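You operate a simulated robot arm through the tools that you are given. There is no shell and no other tool.

You are at the controls of a simulated robot arm. One attempt, no reset.

TASK
Gauge the green probe and send it where its reading says.
Fine: park the height stand, under 4 mm into the worn tub, else into the probe stand; then clear the screen with the pink button.
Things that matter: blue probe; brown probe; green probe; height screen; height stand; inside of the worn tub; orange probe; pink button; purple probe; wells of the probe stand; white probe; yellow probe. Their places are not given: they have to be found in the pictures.

It is judged by the outcome, as a careful person would: the job done as asked, and still so three seconds after it is handed in. It fails if anything else is knocked over, pushed out of place, dropped, spilled or broken.

THE ROBOT
A 6-joint arm with a two-finger parallel gripper, fixed in place. Base frame: the origin is on the floor under the middle of its stand, x ahead of it, y to its left, z up; the work surface is at about z = 750. Lengths are in mm, angles in degrees, forces in N, time in s.
With the tool pointing down near the work surface it reaches from about 300 to 740 mm from the base axis. Its first joint turns from -66.0 to 66.0 degrees. Payload 2.45 kg.
Tool frame: the origin (TCP) lies between the finger pads and is the grasp point; the fingertips stand 24 mm ahead of it; z points along the fingers, y is the line along which they close. The gripper opens to 68 mm. The fingers are 17 mm wide and 10 mm thick; the gripper's body (40 by 70 mm) begins 41 mm behind the TCP.
Orientation is told as [roll, pitch, yaw] about the base's x, y, z axes, in that order, counted from this pose: with the fingers straight down and closing along the base's y, the tool's x points along the base's -x, its y along +y and its z along -z.

THE INTERFACE
- The arm moves only by the tool servo_tool. Its argument "deltas" is a list of rows, each an object of numbers (a shift or turn left out is 0, a gripper value left out holds the last): "x", "y", "z": the shift along the tool's x, y, z in units of 200 mm (1.0 is 200 mm); "wx", "wy", "wz": the turn, a rotation vector about the tool's x, y, z in units of 120 degrees (1.0 is 120 degrees); "claw": the opening, from 0 (shut) to 1 (fully open). In form: [{"x": .., "y": .., "z": .., "wx": .., "wy": .., "wz": .., "claw": ..}, ...]. A call has 1 to 20 rows; each row is the pose to reach, as a shift and turn from the pose commanded when the call began, along the tool's axes at that moment. A call with a number of a shift or a turn outside -1 to 1 is refused whole. A row lasts 0.2 s, in which the tool goes at most 50 mm and 8.6 degrees; a call with a longer step from one row to the next is refused whole, and so is a gripper value outside its range. A pose out of reach is approached as far as the arm can. The call stops where the force on the tool passes 90 N (or 10 N more than at its start, if that is more) or the arm is blocked; 0.2 s more then pass. Each finger travels about 108 mm/s and halts on what it meets, pressing with about 28 N; the grip force reading is that of the motor and also rises with nothing between the fingers. The clock runs only during rows and for 0.2 s after the last one: add rows that repeat a pose to give the fingers time. The reply holds the time, the measured pose of the TCP, the force on the tool along the base axes, the opening and the grip force, in the units named above and with some noise, with the torque about the TCP (base axes, N m) and any sound that the robot's microphone picked up.
- Cameras (640 x 400 px; columns grow to the right, rows downward): "scene" is fixed at [162.9, 417.1, 1444.4]; the picture's right is [-0.76, -0.66, 0.00], its down [-0.47, 0.54, -0.70] and it looks along [0.46, -0.53, -0.72] (base axes); focal length 307 px, centre (320, 200). "wrist" rides on the gripper at [84, 11, -75] in the tool frame; the picture's right is [-0.13, 0.99, 0.00], its down [-0.60, -0.08, -0.79] and it looks along [-0.79, -0.10, 0.61] (tool axes); focal length 251 px, centre (320, 200).
- camera(camera): a new picture of that camera. No time passes.
- point_at(camera, pixels): for up to 12 pixels [column, row] of the newest picture of that camera ("zoom" is the newest enlarged one), the place [x, y, z] in the base frame of the surface seen there, good to about 3 mm. No time passes.
- zoom(camera, box): a new picture of the part [left, top, right, bottom] of that camera's present view, enlarged. No time passes.
- close_job(): hands the job in; it is judged then, once.

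Leave the gripper open and the arm clear of the work at the hand-in unless told otherwise.

The tools are called after "Request:" as name(argument=value, ...) on one line, values as JSON. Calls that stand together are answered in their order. servo_tool: Moves the arm, as the interface text tells. Its arguments: {"type":"object","properties":{"deltas":{"type":"array"}},"required":["deltas"]} The other tools are called the same way: camera (camera) takes a picture; point_at (camera, pixels) gives the place of the surface under pixels of a picture; zoom (camera, box) takes an enlarged picture of a part of a camera's view; close_job () hands the job in.

At the start:

```text
clock: 0.0
position: [430.2, -66.7, 1148.4]
ee_rot: [0.0, 0.0, 0.0]
ft_force: [-0.2, -0.9, -0.1]
wrist_torque: [-0.01, 0.02, 0.01]
grip_width: 68.0
grip_force: 0.0
```

scene: 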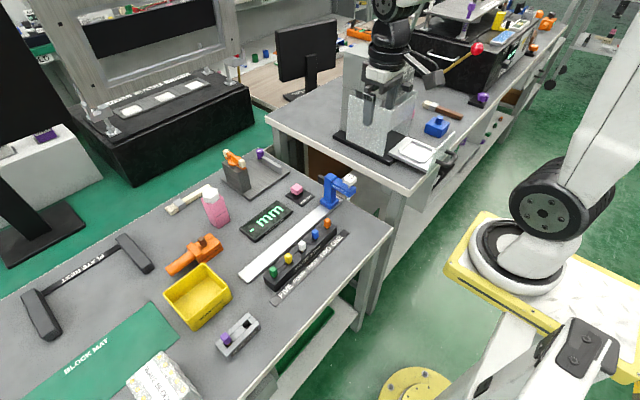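
wrist: 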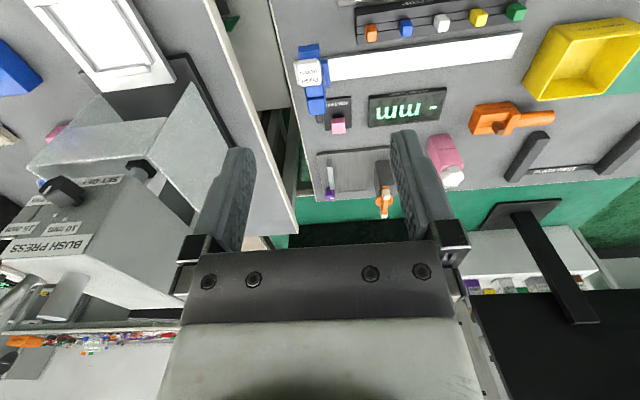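

I see a work table with a probe stand holding green, yellow, white, blue and orange probes (about 270-330, 225-275). There is also a white strip with a blue part at its end, a "- mm" screen, a pink button and a yellow tub. I'll zoom in for detail.

Request:
zoom(camera="scene", box=[220, 160, 380, 310])

Request:
zoom(camera="scene", box=[120, 140, 300, 280])

Request:
zoom(camera="scene", box=[120, 240, 300, 380])

Request:
zoom(camera="scene", box=[320, 60, 520, 200])

Request:
zoom(camera="wrist", box=[270, 0, 640, 220])

```text
2.67 times, centred on (300, 235) of scene
```

zoom: 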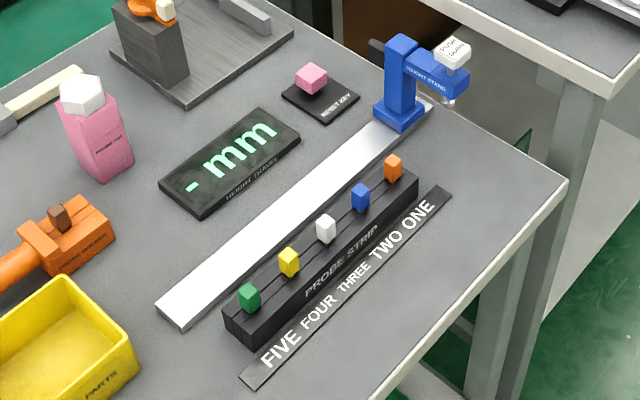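

```text
2.86 times, centred on (210, 210) of scene
```

zoom: 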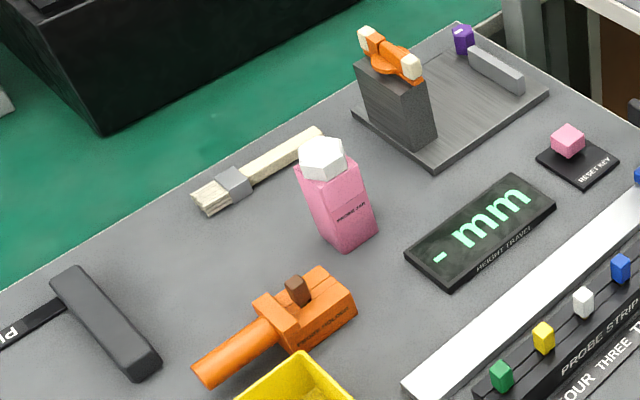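

```text
2.86 times, centred on (210, 310) of scene
```

zoom: 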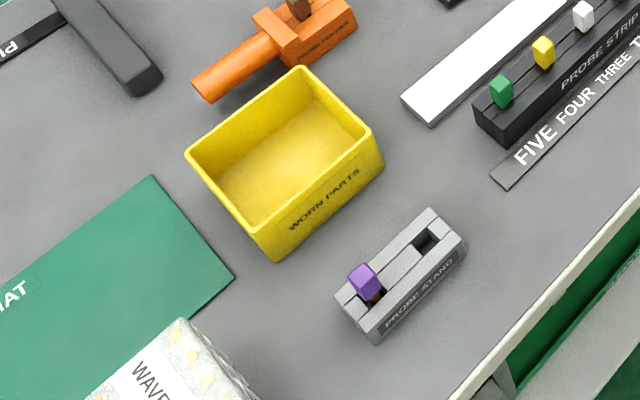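

```text
2.86 times, centred on (420, 130) of scene
```

zoom: 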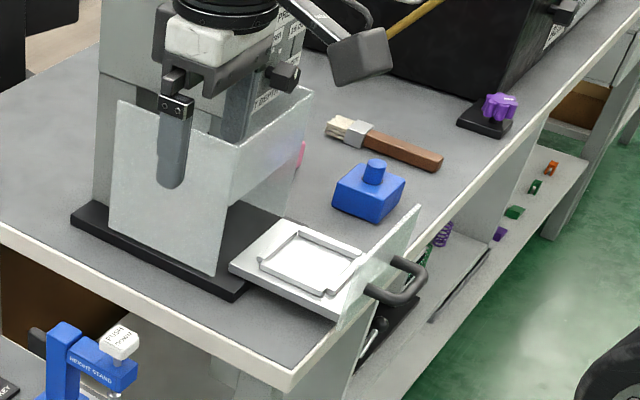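

```text
1.73 times, centred on (455, 110) of wrist
```

zoom: 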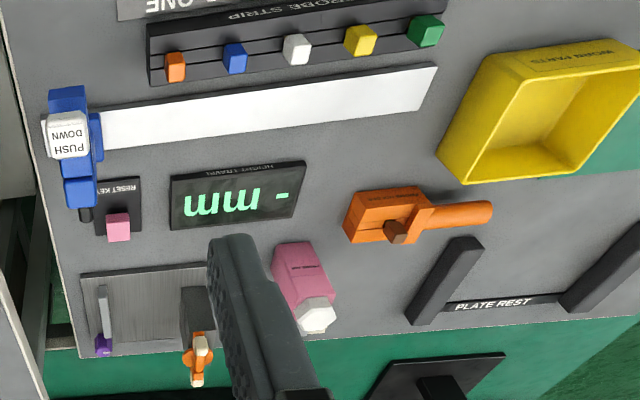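

The blue height stand carries a white "PUSH DOWN" cap and looks like it slides on a white rail beside the probe strip. Green sits in place FIVE. I'll zoom in on that area again, then measure points in it.

Request:
zoom(camera="scene", box=[220, 160, 380, 310])

```text
2.67 times, centred on (300, 235) of scene
```

zoom: 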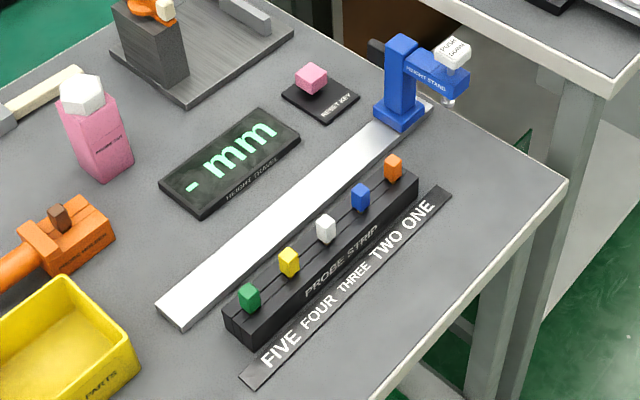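

In this zoom I'll measure the probes' tops, the rail ends, the stand's column, cap and base, and the reset key.

Request:
point_at(camera="zoom", pixels=[[248, 291], [287, 256], [325, 222], [360, 191], [393, 161], [451, 48], [402, 44], [440, 74], [398, 115], [184, 320], [164, 300], [311, 74]])

Request:
point_at(camera="zoom", pixels=[[420, 110], [375, 110], [240, 345], [418, 190], [228, 312], [170, 312], [335, 112], [450, 62], [447, 97], [377, 55], [230, 165], [400, 128]])

```text
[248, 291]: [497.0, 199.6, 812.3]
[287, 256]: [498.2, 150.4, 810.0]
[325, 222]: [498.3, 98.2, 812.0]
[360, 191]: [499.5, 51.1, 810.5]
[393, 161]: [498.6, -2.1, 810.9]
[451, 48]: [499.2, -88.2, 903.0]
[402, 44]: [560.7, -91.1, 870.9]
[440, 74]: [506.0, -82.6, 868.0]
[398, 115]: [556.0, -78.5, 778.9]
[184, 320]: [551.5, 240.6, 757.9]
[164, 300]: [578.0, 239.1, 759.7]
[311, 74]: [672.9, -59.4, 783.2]
```

```text
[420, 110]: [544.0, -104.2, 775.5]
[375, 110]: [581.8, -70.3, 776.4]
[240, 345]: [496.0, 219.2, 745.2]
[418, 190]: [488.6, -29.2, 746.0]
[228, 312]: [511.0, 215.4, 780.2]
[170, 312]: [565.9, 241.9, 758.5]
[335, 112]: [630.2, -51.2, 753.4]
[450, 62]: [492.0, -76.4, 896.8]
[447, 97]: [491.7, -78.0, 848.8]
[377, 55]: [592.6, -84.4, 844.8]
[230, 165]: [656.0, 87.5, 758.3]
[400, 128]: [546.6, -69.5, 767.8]
```

The probes lie along x≈498 at y≈200 (green), 150, 100, 50 and 0. The rail runs at x≈565, and the stand is at y≈-88 with its cap at (499, -88, 903). I'll look closer at the stand, the strip, the probe stand and the tub.

Request:
zoom(camera="scene", box=[310, 160, 370, 220])

Request:
zoom(camera="scene", box=[250, 215, 350, 300])

Request:
zoom(camera="scene", box=[200, 300, 275, 365])

```text
6.67 times, centred on (340, 190) of scene
```

zoom: 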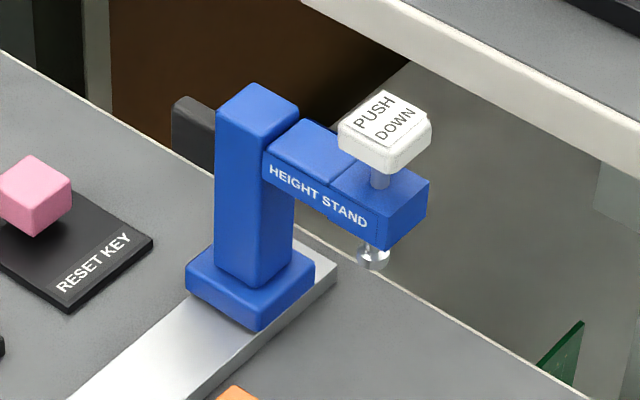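

```text
4.71 times, centred on (300, 258) of scene
```

zoom: 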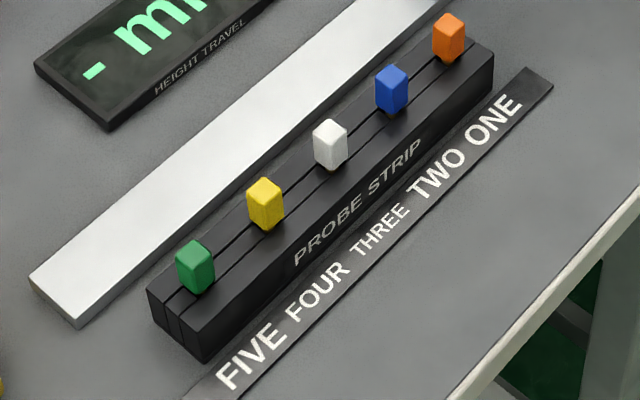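

```text
6.15 times, centred on (238, 332) of scene
```

zoom: 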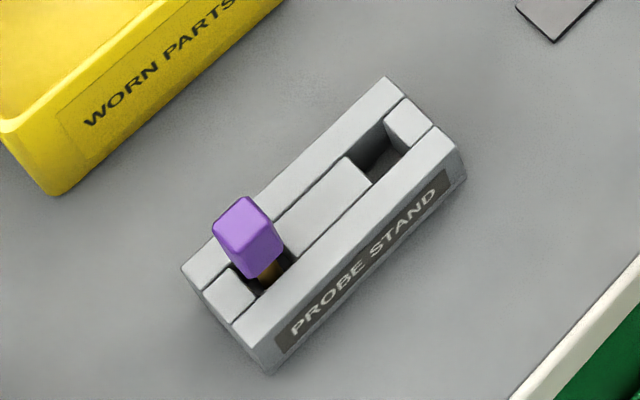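

The probe stand has one well taken by purple and one free well near zoom (375, 155). I'll measure it in this newest zoom.

Request:
point_at(camera="zoom", pixels=[[386, 78], [437, 130], [264, 348], [185, 268], [385, 122], [425, 150], [345, 160], [372, 182], [383, 165], [242, 215], [406, 120], [330, 190]])

Request:
zoom(camera="scene", box=[310, 160, 370, 220])

```text
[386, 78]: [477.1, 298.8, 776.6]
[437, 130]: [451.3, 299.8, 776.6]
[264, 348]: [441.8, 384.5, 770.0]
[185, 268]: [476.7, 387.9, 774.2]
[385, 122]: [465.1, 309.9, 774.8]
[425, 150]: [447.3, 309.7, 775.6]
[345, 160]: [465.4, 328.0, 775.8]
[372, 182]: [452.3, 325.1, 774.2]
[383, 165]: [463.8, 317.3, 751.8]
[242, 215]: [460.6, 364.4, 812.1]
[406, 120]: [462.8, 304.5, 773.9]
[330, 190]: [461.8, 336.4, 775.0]
```

```text
6.67 times, centred on (340, 190) of scene
```

zoom: 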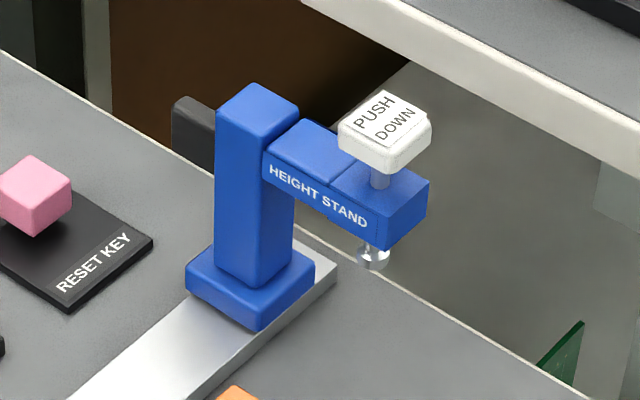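

Now I'll measure the stand's column, base, black knob, cap and arm.

Request:
point_at(camera="zoom", pixels=[[257, 85], [297, 112], [257, 137], [217, 112], [188, 262], [258, 325], [314, 270], [386, 92], [425, 125], [390, 155], [343, 125], [190, 125]])

Request:
point_at(camera="zoom", pixels=[[180, 98], [175, 150], [212, 115], [185, 99], [373, 262], [385, 248], [428, 182], [265, 178], [300, 120], [337, 265], [190, 400], [285, 230]])

Request:
zoom(camera="wrist", box=[270, 20, 370, 120])

```text
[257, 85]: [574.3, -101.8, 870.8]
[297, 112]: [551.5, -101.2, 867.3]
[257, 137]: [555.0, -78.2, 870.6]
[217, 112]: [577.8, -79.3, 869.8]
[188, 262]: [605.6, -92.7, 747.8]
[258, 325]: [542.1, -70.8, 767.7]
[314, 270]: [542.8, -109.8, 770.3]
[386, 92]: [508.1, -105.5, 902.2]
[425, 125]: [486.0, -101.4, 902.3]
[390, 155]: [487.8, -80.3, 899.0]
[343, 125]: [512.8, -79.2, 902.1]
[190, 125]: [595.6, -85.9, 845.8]
```

```text
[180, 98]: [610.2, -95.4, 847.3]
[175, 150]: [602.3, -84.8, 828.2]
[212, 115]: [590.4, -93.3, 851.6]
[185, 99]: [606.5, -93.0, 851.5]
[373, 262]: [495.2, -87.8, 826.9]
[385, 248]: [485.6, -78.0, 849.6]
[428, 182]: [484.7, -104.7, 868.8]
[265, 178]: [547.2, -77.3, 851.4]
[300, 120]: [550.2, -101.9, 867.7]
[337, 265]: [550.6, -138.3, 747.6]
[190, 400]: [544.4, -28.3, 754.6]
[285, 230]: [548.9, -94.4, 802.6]
```

```text
4.00 times, centred on (320, 70) of wrist
```

zoom: 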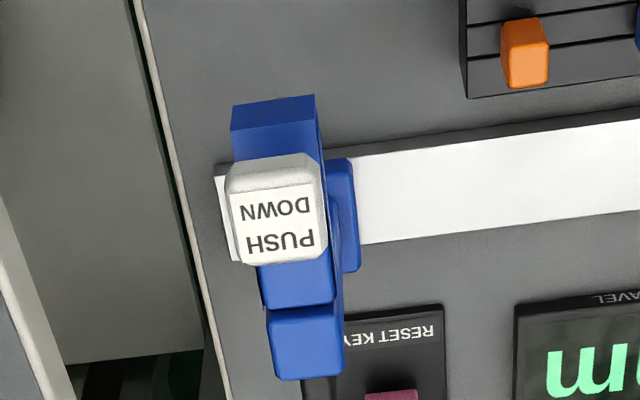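

The column spans x 550–578 and y -102 to -78, with its top at z≈871. The cap is at (499, -91, 903) and the plunger tip at z≈827. I'll check the neighbouring bench items, the tall objects and the tub for clearances before moving.

Request:
point_at(camera="scene", pixels=[[375, 110], [345, 75], [440, 70], [393, 12], [400, 165], [275, 125], [235, 153], [265, 153], [210, 188], [180, 262], [300, 190], [455, 85]])

Request:
point_at(camera="scene", pixels=[[164, 292], [203, 264], [231, 292], [190, 325], [197, 285], [200, 245], [217, 215], [240, 180], [390, 230], [200, 295], [185, 305], [210, 310]])

```text
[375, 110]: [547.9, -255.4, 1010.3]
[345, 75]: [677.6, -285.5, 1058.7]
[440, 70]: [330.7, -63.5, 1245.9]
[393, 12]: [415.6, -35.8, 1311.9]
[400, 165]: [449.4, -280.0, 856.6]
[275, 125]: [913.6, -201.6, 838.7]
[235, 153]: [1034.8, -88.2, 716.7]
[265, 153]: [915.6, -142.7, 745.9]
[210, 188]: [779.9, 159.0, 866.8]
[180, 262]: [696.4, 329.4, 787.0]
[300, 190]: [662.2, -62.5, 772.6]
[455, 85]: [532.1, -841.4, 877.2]
```

```text
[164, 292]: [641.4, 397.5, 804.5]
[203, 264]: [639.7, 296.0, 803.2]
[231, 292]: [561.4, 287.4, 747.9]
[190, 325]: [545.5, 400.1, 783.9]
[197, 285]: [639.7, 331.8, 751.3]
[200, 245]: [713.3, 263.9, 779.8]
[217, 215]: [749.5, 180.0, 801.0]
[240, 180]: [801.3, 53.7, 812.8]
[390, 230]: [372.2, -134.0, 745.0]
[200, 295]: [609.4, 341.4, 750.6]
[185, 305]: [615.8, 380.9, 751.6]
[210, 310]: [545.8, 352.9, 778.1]
```

The way is clear: the press is at y<-250. I'll move above the stand's column, to about (566, -90, 960), with the gripper open.

Request:
servo_tool(deltas=[{"x": -0.085, "y": -0.0146, "z": 0.118, "claw": 1}, {"x": -0.17, "y": -0.029, "z": 0.236}, {"x": -0.255, "y": -0.0437, "z": 0.353}, {"x": -0.34, "y": -0.058, "z": 0.471}, {"x": -0.424, "y": -0.073, "z": 0.589}, {"x": -0.509, "y": -0.087, "z": 0.707}, {"x": -0.594, "y": -0.102, "z": 0.824}, {"x": -0.679, "y": -0.1165, "z": 0.942}, {"x": -0.679, "y": -0.1165, "z": 0.942}])

```text
clock: 2.0
position: [566.0, -91.5, 959.8]
ee_rot: [0.0, 0.0, 0.0]
ft_force: [0.7, 0.0, 0.3]
wrist_torque: [0.02, 0.01, -0.02]
grip_width: 68.1
grip_force: 0.1
```

I'm above the column now. I'll check both views before going down.

Request:
camera(camera="wrist")

Request:
camera(camera="scene")

```text
taken
```

wrist: 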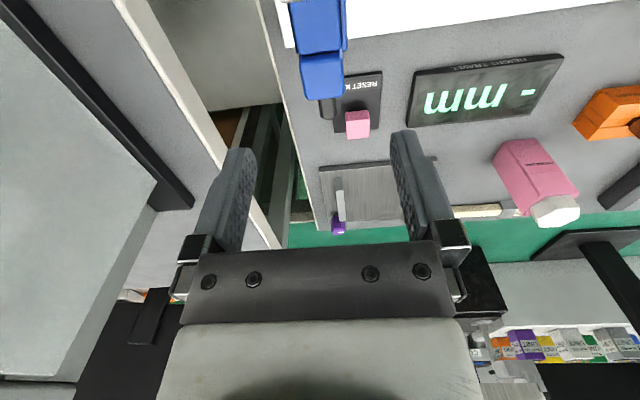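

```text
taken
```

scene: 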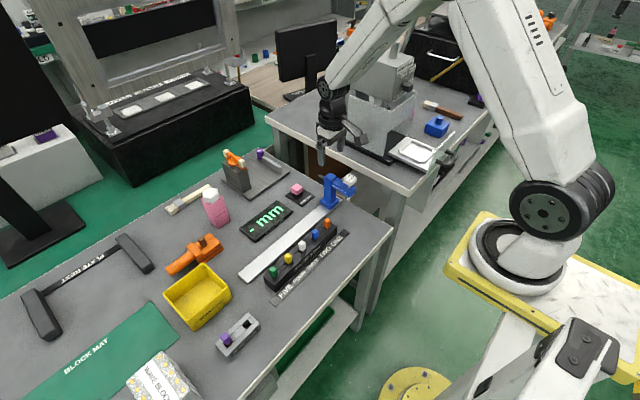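

The column (wrist about 320, 75) lies midway between the fingers. I'll go down to z≈858 with the gripper open.

Request:
servo_tool(deltas=[{"y": 0.003, "z": 0.15}, {"y": 0.005, "z": 0.3}, {"y": 0.0075, "z": 0.42}, {"y": 0.0075, "z": 0.51}, {"y": 0.0075, "z": 0.51}])

Request:
camera(camera="wrist")

Request:
zoom(camera="scene", box=[290, 130, 390, 220])

```text
clock: 3.2
position: [566.3, -88.2, 859.6]
ee_rot: [0.0, 0.0, 0.0]
ft_force: [0.2, 0.2, 0.2]
wrist_torque: [0.01, 0.03, 0.01]
grip_width: 67.9
grip_force: 0.1
```

```text
taken
```

wrist: 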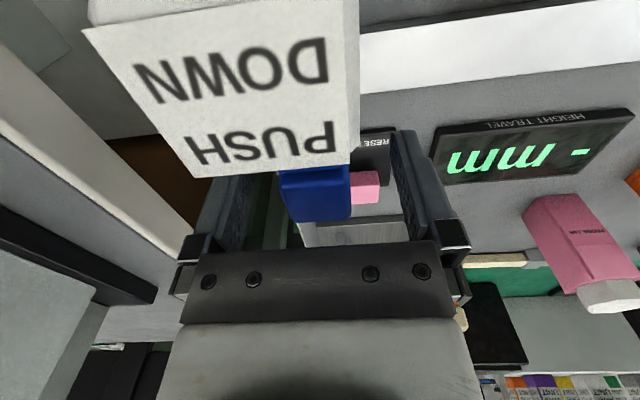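

```text
4.44 times, centred on (340, 175) of scene
```

zoom: 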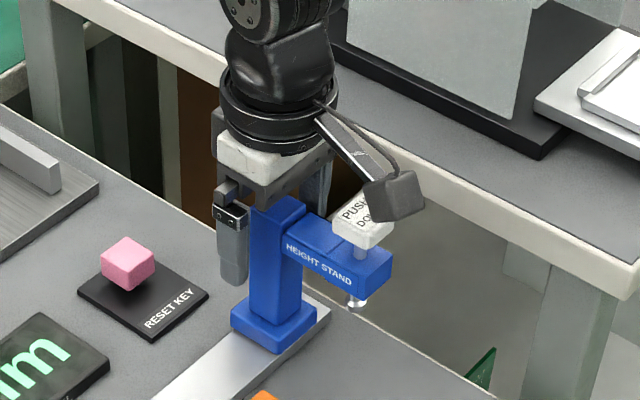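

A camera boom rides above the cap without touching it, and the force reads about 0. I'll rise 4 mm for margin, then close on the column.

Request:
servo_tool(deltas=[{"z": -0.02, "y": -0.008}, {"z": -0.02, "y": -0.008, "claw": 0.5}, {"z": -0.02, "y": -0.008, "claw": 0.25}, {"z": -0.02, "y": -0.008, "claw": 0.25}, {"z": -0.02, "y": -0.008, "claw": 0.25}])

```text
clock: 4.4
position: [566.1, -91.3, 863.3]
ee_rot: [0.0, 0.0, 0.0]
ft_force: [0.9, 6.6, 1.3]
wrist_torque: [0.14, 0.02, -0.09]
grip_width: 27.9
grip_force: 42.7
```

The gripper is holding the column at 27.9 mm wide. I'll slide it 20 mm along +y first and watch the force.

Request:
servo_tool(deltas=[{"y": 0.02}, {"y": 0.05}, {"y": 0.1}, {"y": 0.1}])

Request:
zoom(camera="scene", box=[290, 130, 390, 220])

```text
clock: 5.4
position: [567.9, -70.2, 863.5]
ee_rot: [0.0, -0.2, 0.0]
ft_force: [1.5, -0.5, 19.4]
wrist_torque: [0.12, 1.14, 0.03]
grip_width: 27.8
grip_force: 42.4
```

```text
4.44 times, centred on (340, 175) of scene
```

zoom: 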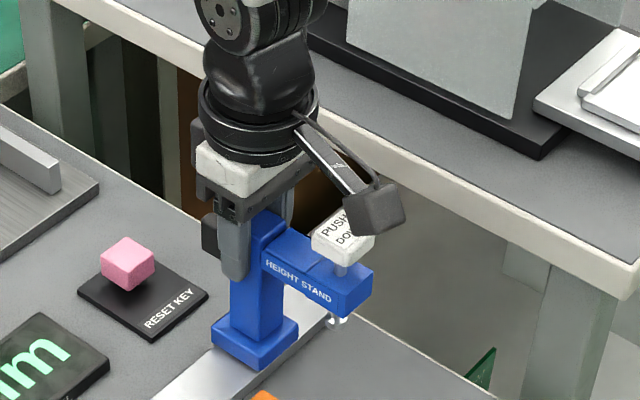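

The force now reads 19 N upward with about 1.1 N·m of torque about y, so something may be touching the cap. I'll look closely.

Request:
zoom(camera="scene", box=[325, 165, 385, 205])

Request:
camera(camera="wrist")

Request:
zoom(camera="scene", box=[230, 190, 310, 240])

```text
10.00 times, centred on (355, 185) of scene
```

zoom: 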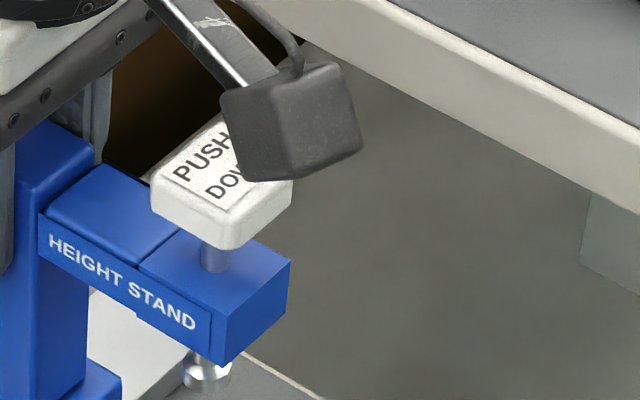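

```text
taken
```

wrist: 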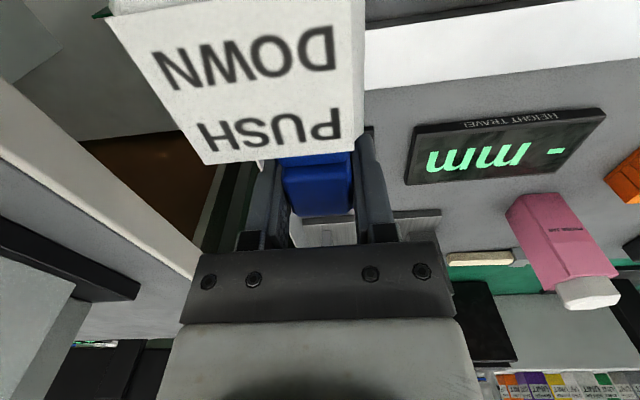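

```text
8.00 times, centred on (270, 215) of scene
```

zoom: 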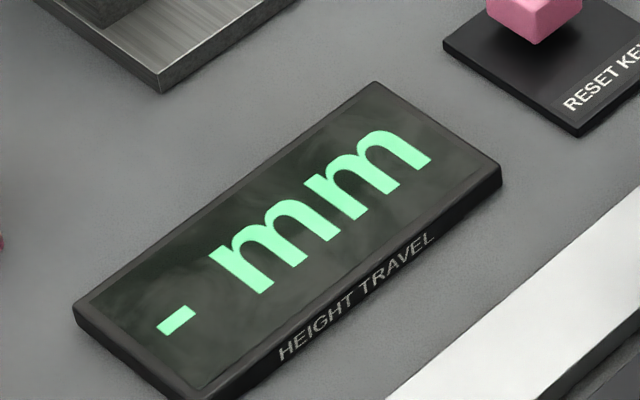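

I'll measure the camera box's underside against the cap's top.

Request:
zoom(camera="scene", box=[325, 165, 385, 205])

Request:
point_at(camera="zoom", pixels=[[288, 176], [242, 165], [265, 178], [355, 145], [225, 100], [290, 120], [200, 180], [232, 205], [270, 195], [160, 170], [225, 235], [210, 375]])

```text
10.00 times, centred on (355, 185) of scene
```

zoom: 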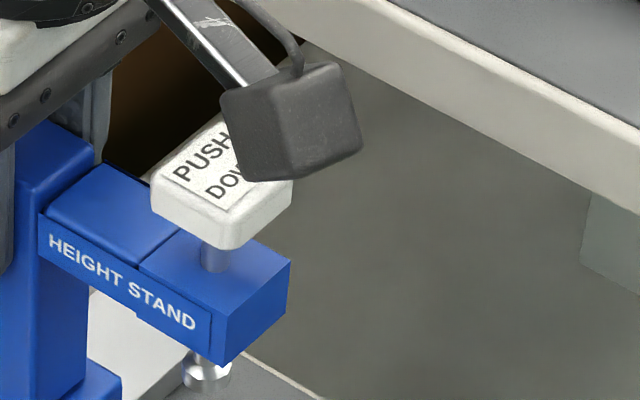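

```text
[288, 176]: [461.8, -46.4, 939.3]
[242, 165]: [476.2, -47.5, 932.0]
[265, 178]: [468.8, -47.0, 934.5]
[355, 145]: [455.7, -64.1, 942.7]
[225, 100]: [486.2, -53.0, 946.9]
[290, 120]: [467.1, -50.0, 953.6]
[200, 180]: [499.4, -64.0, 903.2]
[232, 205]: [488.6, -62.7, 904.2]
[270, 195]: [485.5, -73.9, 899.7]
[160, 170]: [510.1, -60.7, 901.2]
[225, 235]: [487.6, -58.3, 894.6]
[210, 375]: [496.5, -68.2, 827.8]
```

The camera box is about 27 mm above the cap, so it isn't touching. The load looks like stress held in by the clamped grip. I'll loosen to about 32 mm so the fingers only cage the column, and see whether it relaxes.

Request:
servo_tool(deltas=[{"claw": 0.47}, {"claw": 0.47}])

```text
clock: 6.0
position: [564.4, -69.8, 861.8]
ee_rot: [0.1, 0.0, 0.0]
ft_force: [0.1, -0.1, -0.3]
wrist_torque: [0.03, 0.0, 0.0]
grip_width: 31.9
grip_force: 0.1
```

The force has dropped to zero. I'll now slide the caged stand 270 mm along +y toward the green probe at y≈200, at about 75 mm/s.

Request:
servo_tool(deltas=[{"y": 0.05}, {"y": 0.12}, {"y": 0.195}, {"y": 0.27}, {"y": 0.345}, {"y": 0.42}, {"y": 0.495}, {"y": 0.57}])

```text
clock: 7.8
position: [567.3, 41.0, 861.4]
ee_rot: [0.0, 0.0, 0.0]
ft_force: [-0.2, -1.3, -0.3]
wrist_torque: [-0.01, -0.02, 0.01]
grip_width: 32.6
grip_force: 0.5
```

It moves smoothly and the drag is only about 1 N. I'll continue the remaining 156 mm.

Request:
servo_tool(deltas=[{"y": 0.05}, {"y": 0.12}, {"y": 0.195}, {"y": 0.27}, {"y": 0.345}, {"y": 0.42}, {"y": 0.495}, {"y": 0.57}, {"y": 0.645}, {"y": 0.72}, {"y": 0.765}, {"y": 0.78}, {"y": 0.78}])

Request:
camera(camera="scene")

Request:
zoom(camera="scene", box=[230, 190, 330, 290])

```text
clock: 10.6
position: [566.5, 200.9, 861.6]
ee_rot: [0.0, 0.1, 0.0]
ft_force: [0.1, -0.3, -0.5]
wrist_torque: [-0.01, -0.01, -0.02]
grip_width: 31.9
grip_force: 0.0
```

```text
taken
```

scene: 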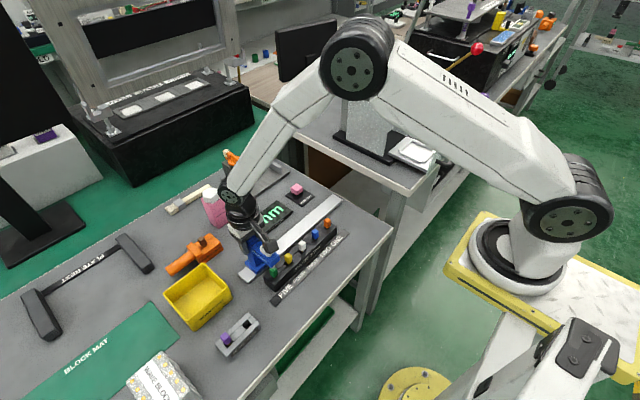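

```text
4.00 times, centred on (280, 240) of scene
```

zoom: 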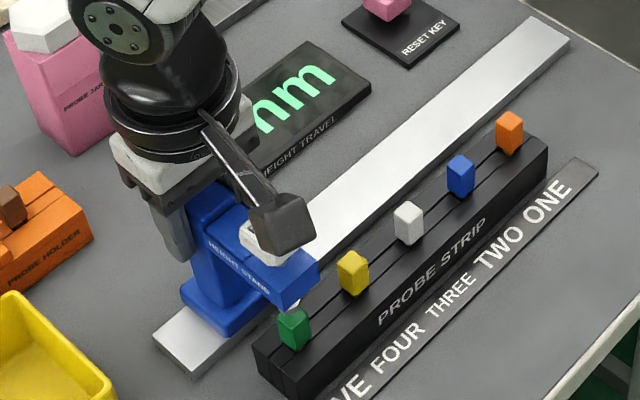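

The plunger is over the green probe. I'll measure how well they line up.

Request:
zoom(camera="scene", box=[255, 240, 315, 290])

```text
8.00 times, centred on (285, 265) of scene
```

zoom: 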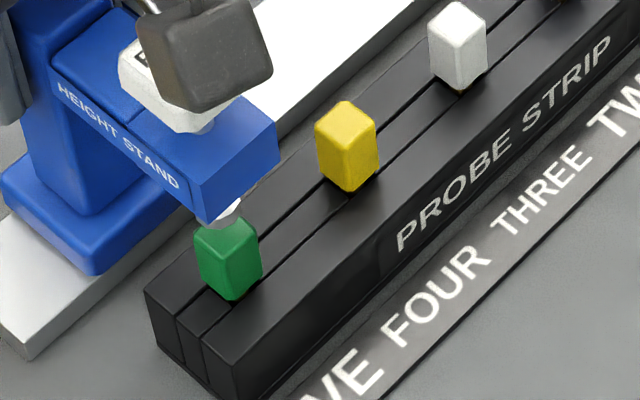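

Request:
point_at(camera="zoom", pixels=[[225, 231], [200, 238], [254, 238], [228, 260], [345, 112], [322, 122], [375, 122], [350, 138], [275, 128], [200, 188], [197, 222], [225, 217]])

```text
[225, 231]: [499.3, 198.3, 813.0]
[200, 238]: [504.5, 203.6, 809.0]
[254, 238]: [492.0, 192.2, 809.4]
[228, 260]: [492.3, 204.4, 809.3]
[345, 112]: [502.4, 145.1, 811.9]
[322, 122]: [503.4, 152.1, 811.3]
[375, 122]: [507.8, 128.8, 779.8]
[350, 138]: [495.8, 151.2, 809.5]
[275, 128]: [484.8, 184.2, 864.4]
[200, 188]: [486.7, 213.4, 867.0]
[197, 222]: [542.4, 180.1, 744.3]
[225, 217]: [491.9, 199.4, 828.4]
```

The stand arm's centre is at y≈198.8 and the green probe at about (498, 198.5), so they line up within a millimetre. I'll open the gripper, rise 100 mm, move over the cap and shut the fingers.

Request:
servo_tool(deltas=[{"claw": 0.9}, {"claw": 0.9}, {"z": -0.1}, {"z": -0.3}, {"z": -0.5}, {"z": -0.5, "x": 0.12, "y": -0.003, "claw": 0}, {"z": -0.5, "x": 0.24, "y": -0.006}, {"z": -0.5, "x": 0.335, "y": -0.007}, {"z": -0.5, "x": 0.335, "y": -0.007}])

Request:
camera(camera="wrist")

Request:
zoom(camera="scene", box=[220, 180, 340, 280])

```text
clock: 12.6
position: [497.8, 197.5, 962.6]
ee_rot: [0.1, 0.0, 0.0]
ft_force: [-0.5, -0.8, 0.4]
wrist_torque: [0.0, 0.02, -0.01]
grip_width: 0.2
grip_force: 23.9
```

```text
taken
```

wrist: 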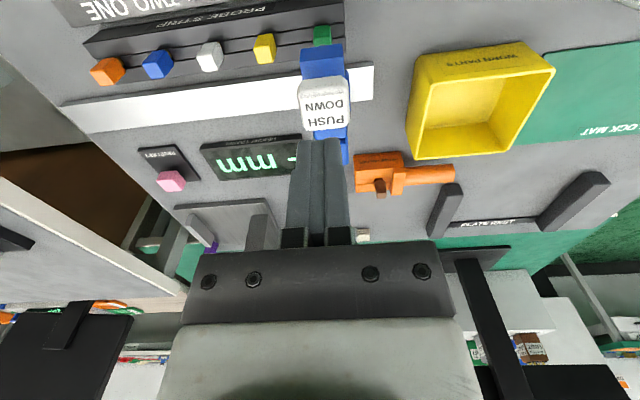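

```text
4.00 times, centred on (280, 230) of scene
```

zoom: 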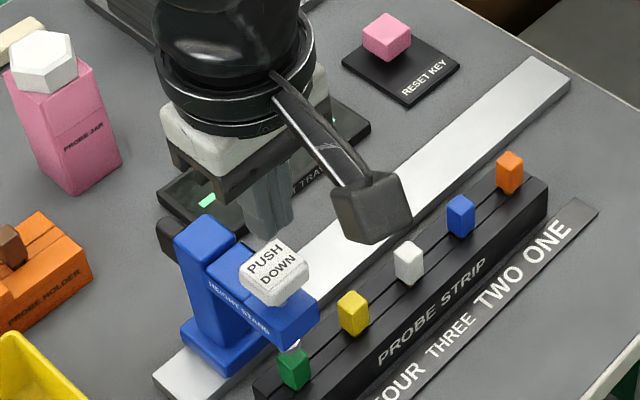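

I'll measure the cap's corners in this zoom before pressing.

Request:
point_at(camera="zoom", pixels=[[267, 240], [305, 268], [277, 288], [243, 262], [273, 262], [319, 305], [278, 333], [210, 218], [177, 240], [210, 250], [238, 235], [293, 346]])

```text
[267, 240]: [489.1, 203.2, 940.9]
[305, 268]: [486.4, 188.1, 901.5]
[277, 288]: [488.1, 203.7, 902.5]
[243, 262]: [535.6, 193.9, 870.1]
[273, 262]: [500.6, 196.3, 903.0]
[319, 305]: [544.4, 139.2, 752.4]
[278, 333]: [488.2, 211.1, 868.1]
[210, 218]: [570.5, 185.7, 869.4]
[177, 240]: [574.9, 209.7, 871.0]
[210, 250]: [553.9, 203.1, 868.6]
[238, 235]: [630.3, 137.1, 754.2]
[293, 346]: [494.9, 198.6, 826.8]
```

The cap centre is at about (499, 197, 903) and my fingertips are over it at z≈938. I'll lower to just touching the cap.

Request:
servo_tool(deltas=[{"z": 0.06}, {"z": 0.12}, {"z": 0.16}, {"z": 0.175}, {"z": 0.185}, {"z": 0.195}])

```text
clock: 14.0
position: [498.5, 199.2, 921.8]
ee_rot: [0.0, 0.1, 0.0]
ft_force: [-2.1, 0.2, 2.5]
wrist_torque: [0.03, 0.06, -0.01]
grip_width: 0.0
grip_force: 24.1
```

I've made contact at about 2.5 N. I'll press on in 2 mm steps.

Request:
servo_tool(deltas=[{"z": 0.01}, {"z": 0.02}, {"z": 0.03}, {"z": 0.04}])

Request:
zoom(camera="scene", box=[220, 180, 340, 280])

Request:
camera(camera="wrist")

```text
clock: 15.0
position: [498.8, 197.7, 917.8]
ee_rot: [0.0, -0.2, 0.1]
ft_force: [-6.9, -4.6, 30.3]
wrist_torque: [-0.1, 0.21, -0.04]
grip_width: 0.1
grip_force: 23.5
heard: click
```

```text
4.00 times, centred on (280, 230) of scene
```

zoom: 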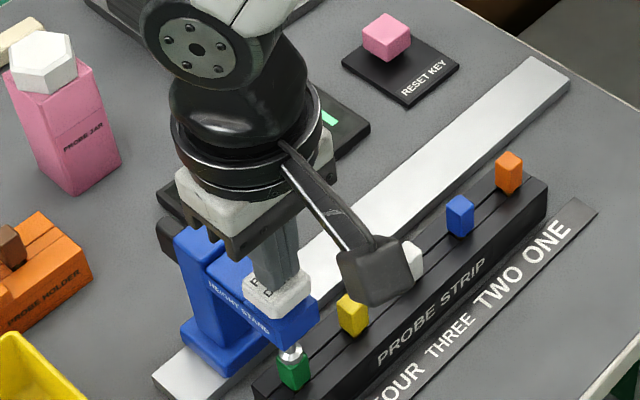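

```text
taken
```

wrist: 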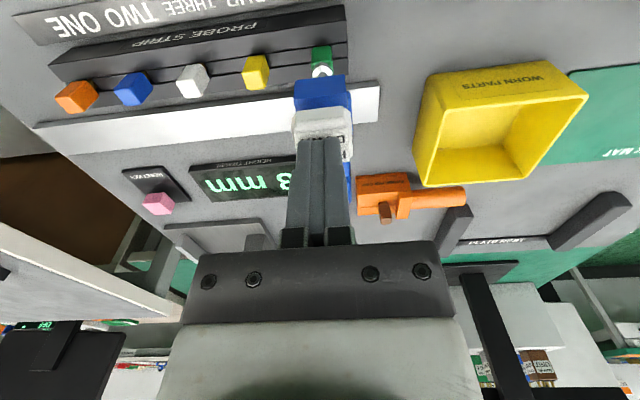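

I heard a click at 30 N and the screen changed. I'll look at the screen and at the plunger contact before releasing.

Request:
zoom(camera="wrist", box=[180, 130, 310, 220])

Request:
zoom(camera="scene", box=[265, 240, 315, 285])

```text
4.44 times, centred on (245, 175) of wrist
```

zoom: 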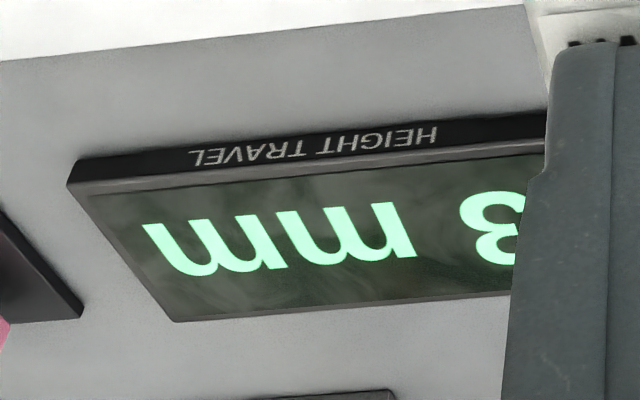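

```text
8.89 times, centred on (290, 262) of scene
```

zoom: 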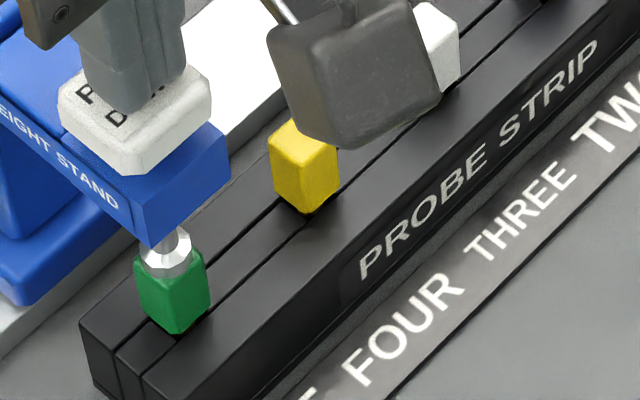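

The last digit looks like "3", but my fingers hide the rest. The plunger is pressed down onto green. I'll release gently straight up and read the whole screen.

Request:
servo_tool(deltas=[{"z": -0.02}, {"z": -0.05}, {"z": -0.1}, {"z": -0.2}, {"z": -0.3}, {"z": -0.3}])

Request:
camera(camera="wrist")

Request:
zoom(camera="wrist", box=[180, 100, 320, 200])

Request:
zoom(camera="scene", box=[220, 180, 340, 280])

```text
clock: 16.4
position: [501.4, 199.5, 975.8]
ee_rot: [-0.1, 0.1, 0.0]
ft_force: [0.0, -0.2, 0.6]
wrist_torque: [0.03, -0.02, -0.01]
grip_width: 0.0
grip_force: 23.5
```

```text
taken
```

wrist: 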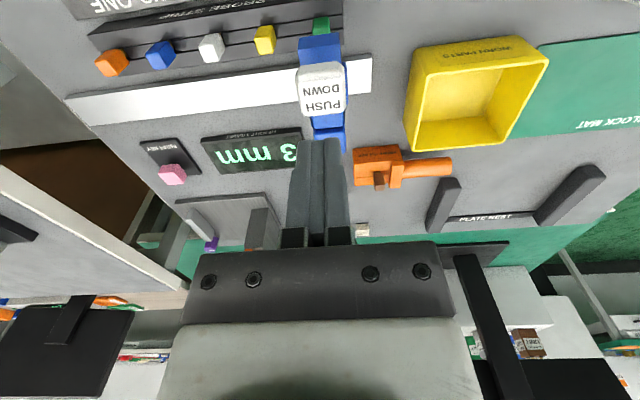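

```text
4.00 times, centred on (250, 150) of wrist
```

zoom: 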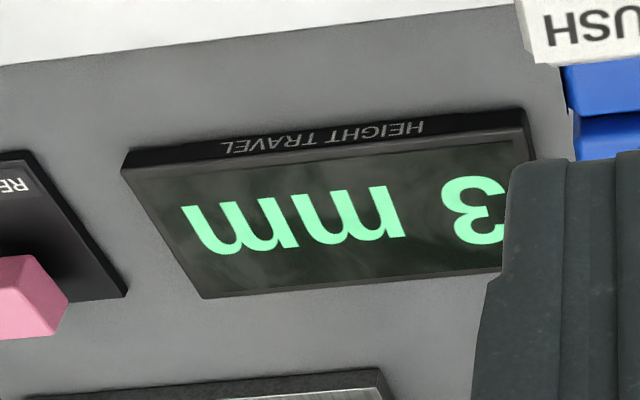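

```text
4.00 times, centred on (280, 230) of scene
```

zoom: 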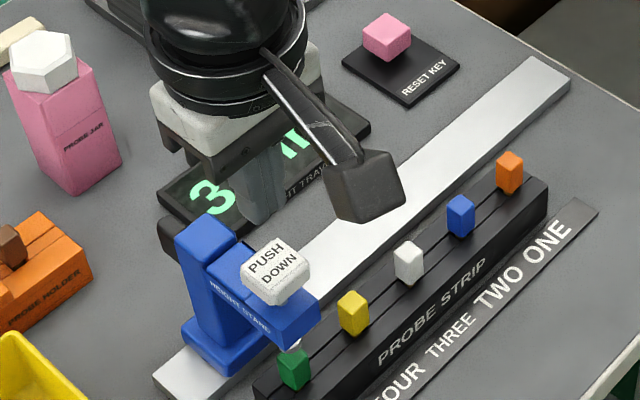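

The screen shows "3 mm", which is under 4 mm, so green goes into the worn tub. Next I'll park the stand. I'll move back above the column with the fingers open, checking the whole screen on the way.

Request:
servo_tool(deltas=[{"x": -0.1, "claw": 0.9}, {"x": -0.22}, {"x": -0.335, "y": -0.002}, {"x": -0.335, "y": -0.002}])

Request:
camera(camera="wrist")

Request:
zoom(camera="wrist", box=[180, 30, 380, 180])

Request:
zoom(camera="scene", box=[220, 180, 340, 280])

```text
clock: 17.4
position: [567.4, 196.2, 975.3]
ee_rot: [-0.1, 0.0, -0.1]
ft_force: [0.1, 1.0, 1.4]
wrist_torque: [0.02, -0.03, 0.01]
grip_width: 60.8
grip_force: 0.0
```

```text
taken
```

wrist: 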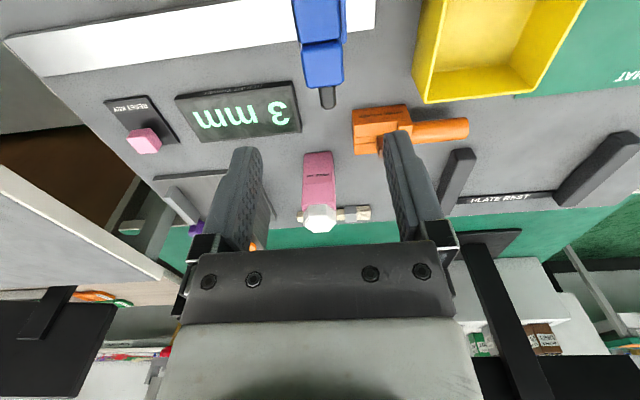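

```text
2.67 times, centred on (280, 105) of wrist
```

zoom: 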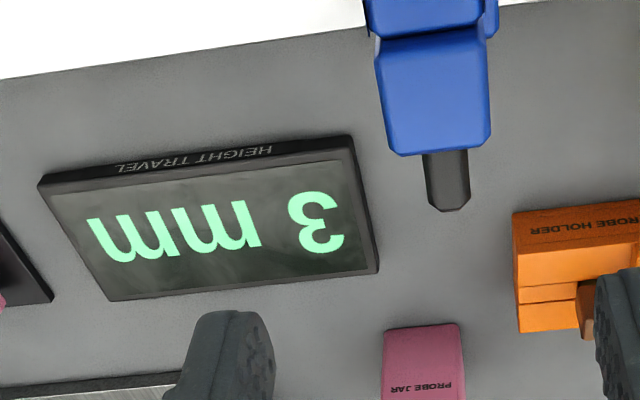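

```text
4.00 times, centred on (280, 230) of scene
```

zoom: 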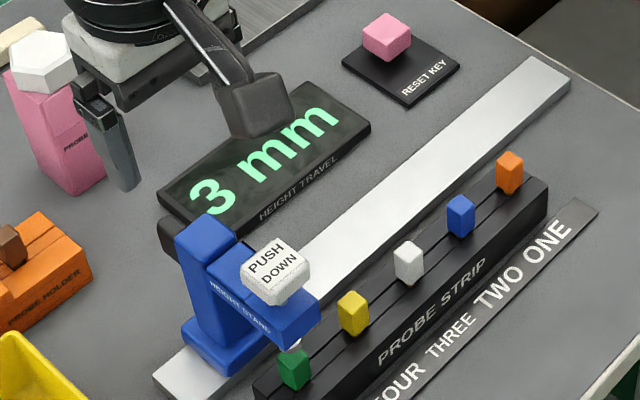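

The unobstructed screen confirms "3 mm". I'll lower around the column and cage it.

Request:
servo_tool(deltas=[{"z": 0.12}, {"z": 0.28}, {"z": 0.42}, {"z": 0.52}, {"z": 0.565}, {"z": 0.565, "claw": 0.6}, {"z": 0.565, "claw": 0.47}, {"z": 0.565, "claw": 0.47}])

Request:
camera(camera="wrist")

```text
clock: 19.2
position: [566.6, 196.4, 863.5]
ee_rot: [0.0, 0.1, 0.0]
ft_force: [0.4, 1.0, -1.4]
wrist_torque: [-0.04, 0.04, -0.02]
grip_width: 33.1
grip_force: 0.8
```

```text
taken
```

wrist: 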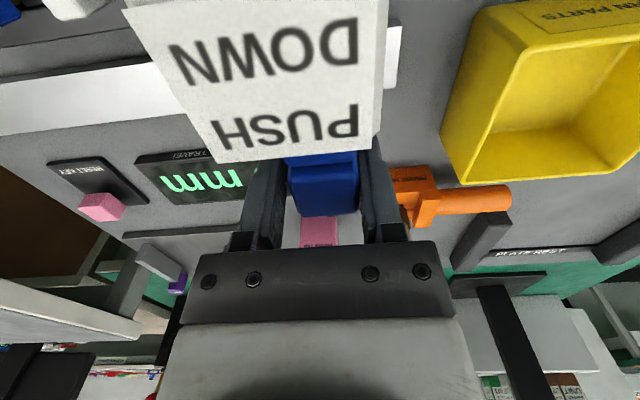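

The column is caged. I'll slide the stand back along -y in two runs, the first 180 mm.

Request:
servo_tool(deltas=[{"y": -0.04}, {"y": -0.1}, {"y": -0.175}, {"y": -0.25}, {"y": -0.325}, {"y": -0.4}, {"y": -0.475}, {"y": -0.55}, {"y": -0.625}, {"y": -0.7}, {"y": -0.775}, {"y": -0.85}, {"y": -0.9}])

```text
clock: 22.0
position: [566.3, 17.6, 863.3]
ee_rot: [0.0, 0.0, 0.0]
ft_force: [0.7, 0.5, -1.0]
wrist_torque: [0.0, 0.0, -0.02]
grip_width: 32.5
grip_force: 0.4
```

Smooth again. I'll go the last 110 mm, to where it stood at the start (column at y≈-90).

Request:
servo_tool(deltas=[{"y": -0.04}, {"y": -0.1}, {"y": -0.175}, {"y": -0.25}, {"y": -0.325}, {"y": -0.4}, {"y": -0.46}, {"y": -0.51}, {"y": -0.535}, {"y": -0.5505}, {"y": -0.5505}])

Request:
zoom(camera="scene", box=[290, 130, 390, 220])

```text
clock: 24.4
position: [566.7, -92.1, 862.1]
ee_rot: [0.0, 0.1, 0.0]
ft_force: [0.9, 1.3, -0.4]
wrist_torque: [-0.01, -0.01, -0.01]
grip_width: 32.8
grip_force: 0.8
```

```text
4.44 times, centred on (340, 175) of scene
```

zoom: 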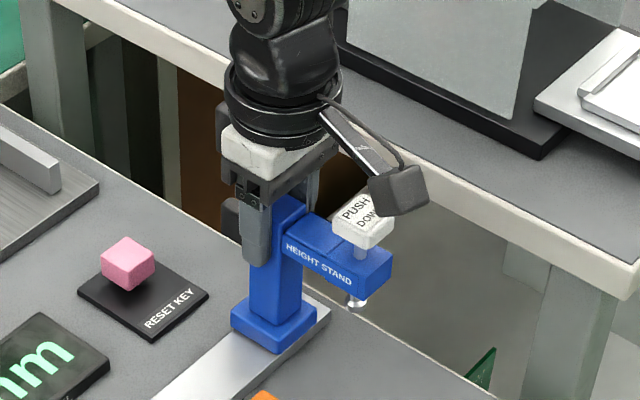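

The stand is back exactly where it was: base corner (230, 320) and arm corner (391, 262) match the earlier zoom. I'll open, rise 100 mm, and head toward the green probe.

Request:
servo_tool(deltas=[{"claw": 0.9}, {"claw": 0.9}, {"z": -0.1}, {"z": -0.3}, {"z": -0.5}, {"z": -0.5, "x": 0.05, "y": 0.1}, {"z": -0.5, "x": 0.1, "y": 0.28}, {"z": -0.5, "x": 0.15, "y": 0.46}, {"z": -0.5, "x": 0.22, "y": 0.64}, {"z": -0.5, "x": 0.3, "y": 0.82}, {"z": -0.5, "x": 0.34, "y": 0.95}, {"z": -0.5, "x": 0.34, "y": 0.95}])

Request:
zoom(camera="scene", box=[310, 160, 370, 220])

```text
clock: 27.0
position: [498.5, 96.6, 961.1]
ee_rot: [0.0, 0.0, 0.0]
ft_force: [0.3, 0.4, -0.2]
wrist_torque: [-0.02, 0.01, 0.02]
grip_width: 61.3
grip_force: 0.0
```

```text
6.67 times, centred on (340, 190) of scene
```

zoom: 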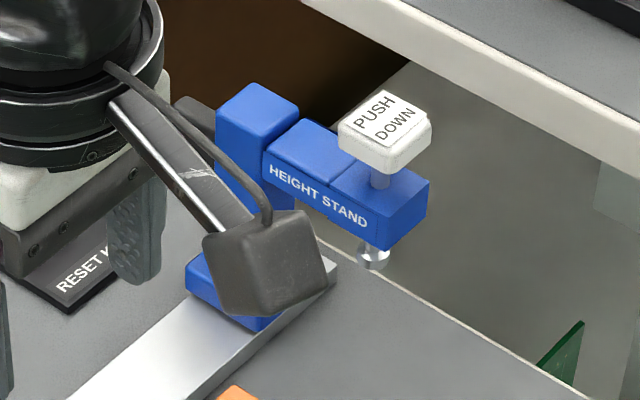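

The stand matches its starting place exactly. I'll move over the green probe (498, 198.5), narrow the opening to about 34 mm, and come down part way.

Request:
servo_tool(deltas=[{"y": 0.15, "claw": 0.5}, {"y": 0.33}, {"y": 0.5025}, {"y": 0.5025, "z": 0.15}, {"y": 0.5025, "z": 0.33}, {"y": 0.5025, "z": 0.46}, {"y": 0.5025, "z": 0.46}])

Request:
camera(camera="wrist")

Request:
zoom(camera="scene", box=[230, 210, 330, 300])

```text
clock: 28.6
position: [500.6, 197.1, 872.9]
ee_rot: [0.0, 0.0, 0.0]
ft_force: [-0.2, -0.3, 0.0]
wrist_torque: [-0.03, -0.02, -0.03]
grip_width: 33.8
grip_force: 0.1
```

```text
taken
```

wrist: 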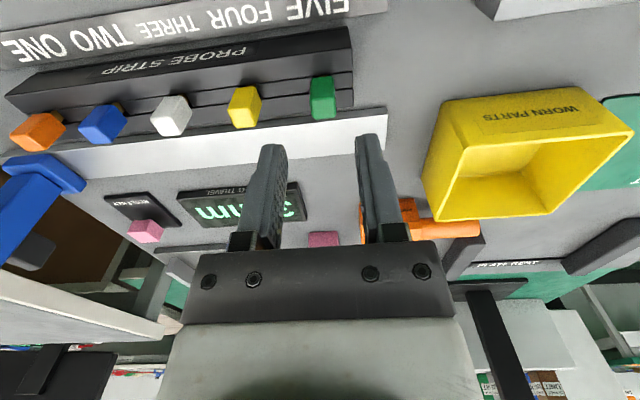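

```text
4.44 times, centred on (280, 255) of scene
```

zoom: 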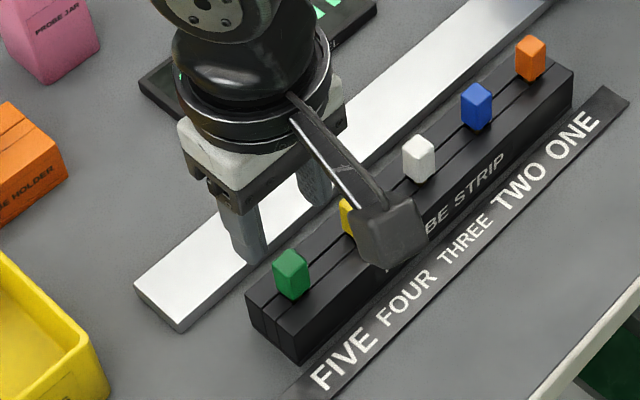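

I'll check the green probe's head position from both views.

Request:
point_at(camera="zoom", pixels=[[290, 250], [274, 263], [290, 276], [308, 264], [290, 298], [275, 285], [290, 262], [250, 300], [295, 330]])

Request:
point_at(camera="wrist", pixels=[[312, 78], [333, 77], [336, 95], [313, 97], [323, 86], [324, 110], [325, 118], [345, 80], [300, 90]])

```text
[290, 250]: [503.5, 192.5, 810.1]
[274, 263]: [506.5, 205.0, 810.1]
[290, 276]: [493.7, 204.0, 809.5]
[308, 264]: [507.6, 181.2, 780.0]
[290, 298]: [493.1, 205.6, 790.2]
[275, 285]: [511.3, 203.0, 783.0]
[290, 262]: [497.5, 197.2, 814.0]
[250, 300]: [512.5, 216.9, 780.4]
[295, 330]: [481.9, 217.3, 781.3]
```

```text
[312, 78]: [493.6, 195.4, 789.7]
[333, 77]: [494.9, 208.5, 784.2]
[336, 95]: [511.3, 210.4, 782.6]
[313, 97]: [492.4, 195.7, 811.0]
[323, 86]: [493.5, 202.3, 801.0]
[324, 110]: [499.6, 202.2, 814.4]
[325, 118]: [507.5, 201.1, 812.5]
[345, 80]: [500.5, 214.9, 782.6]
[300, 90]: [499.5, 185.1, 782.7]
```

The tool axis projects to column 320 of the wrist picture. I'll zoom the wrist view to see how far the green head sits from that.

Request:
zoom(camera="wrist", box=[280, 60, 370, 130])

```text
5.71 times, centred on (325, 95) of wrist
```

zoom: 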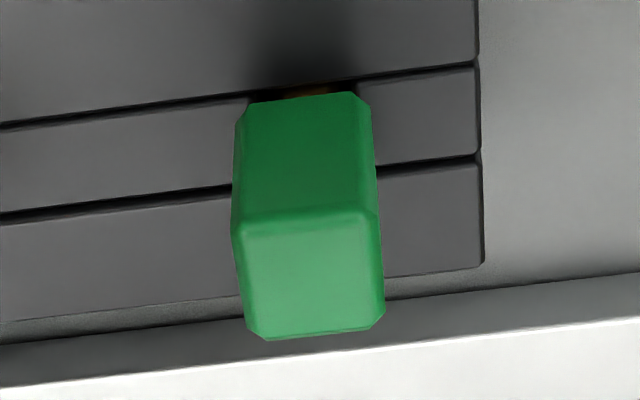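

The head's top centre is about 2 mm to +y of the tool axis. I'll shift +1.7 mm in y and 1 mm in x, and lower to z≈808. That puts the fingertips about 3 mm above the strip.

Request:
servo_tool(deltas=[{"x": -0.005, "y": 0.0085}, {"x": -0.005, "y": 0.0085, "z": 0.1}, {"x": -0.005, "y": 0.0085, "z": 0.2}, {"x": -0.005, "y": 0.0085, "z": 0.27}, {"x": -0.005, "y": 0.0085, "z": 0.305}, {"x": -0.005, "y": 0.0085, "z": 0.305}])

Request:
camera(camera="wrist")

Request:
zoom(camera="scene", box=[245, 230, 325, 290])

```text
clock: 30.0
position: [500.7, 198.5, 809.3]
ee_rot: [0.0, 0.0, 0.0]
ft_force: [0.2, -0.2, 0.1]
wrist_torque: [-0.04, -0.01, 0.0]
grip_width: 34.1
grip_force: 0.1
```

```text
taken
```

wrist: 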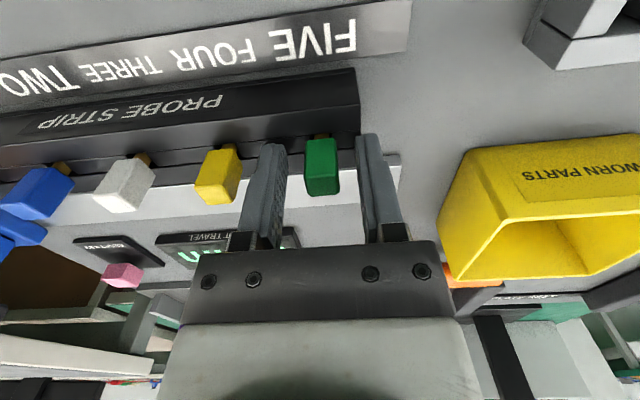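

```text
6.67 times, centred on (285, 260) of scene
```

zoom: 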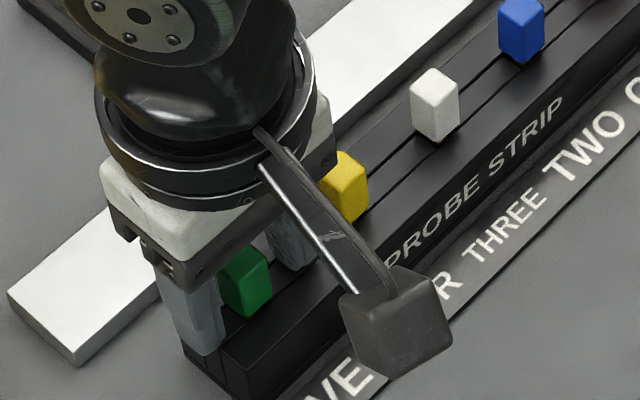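

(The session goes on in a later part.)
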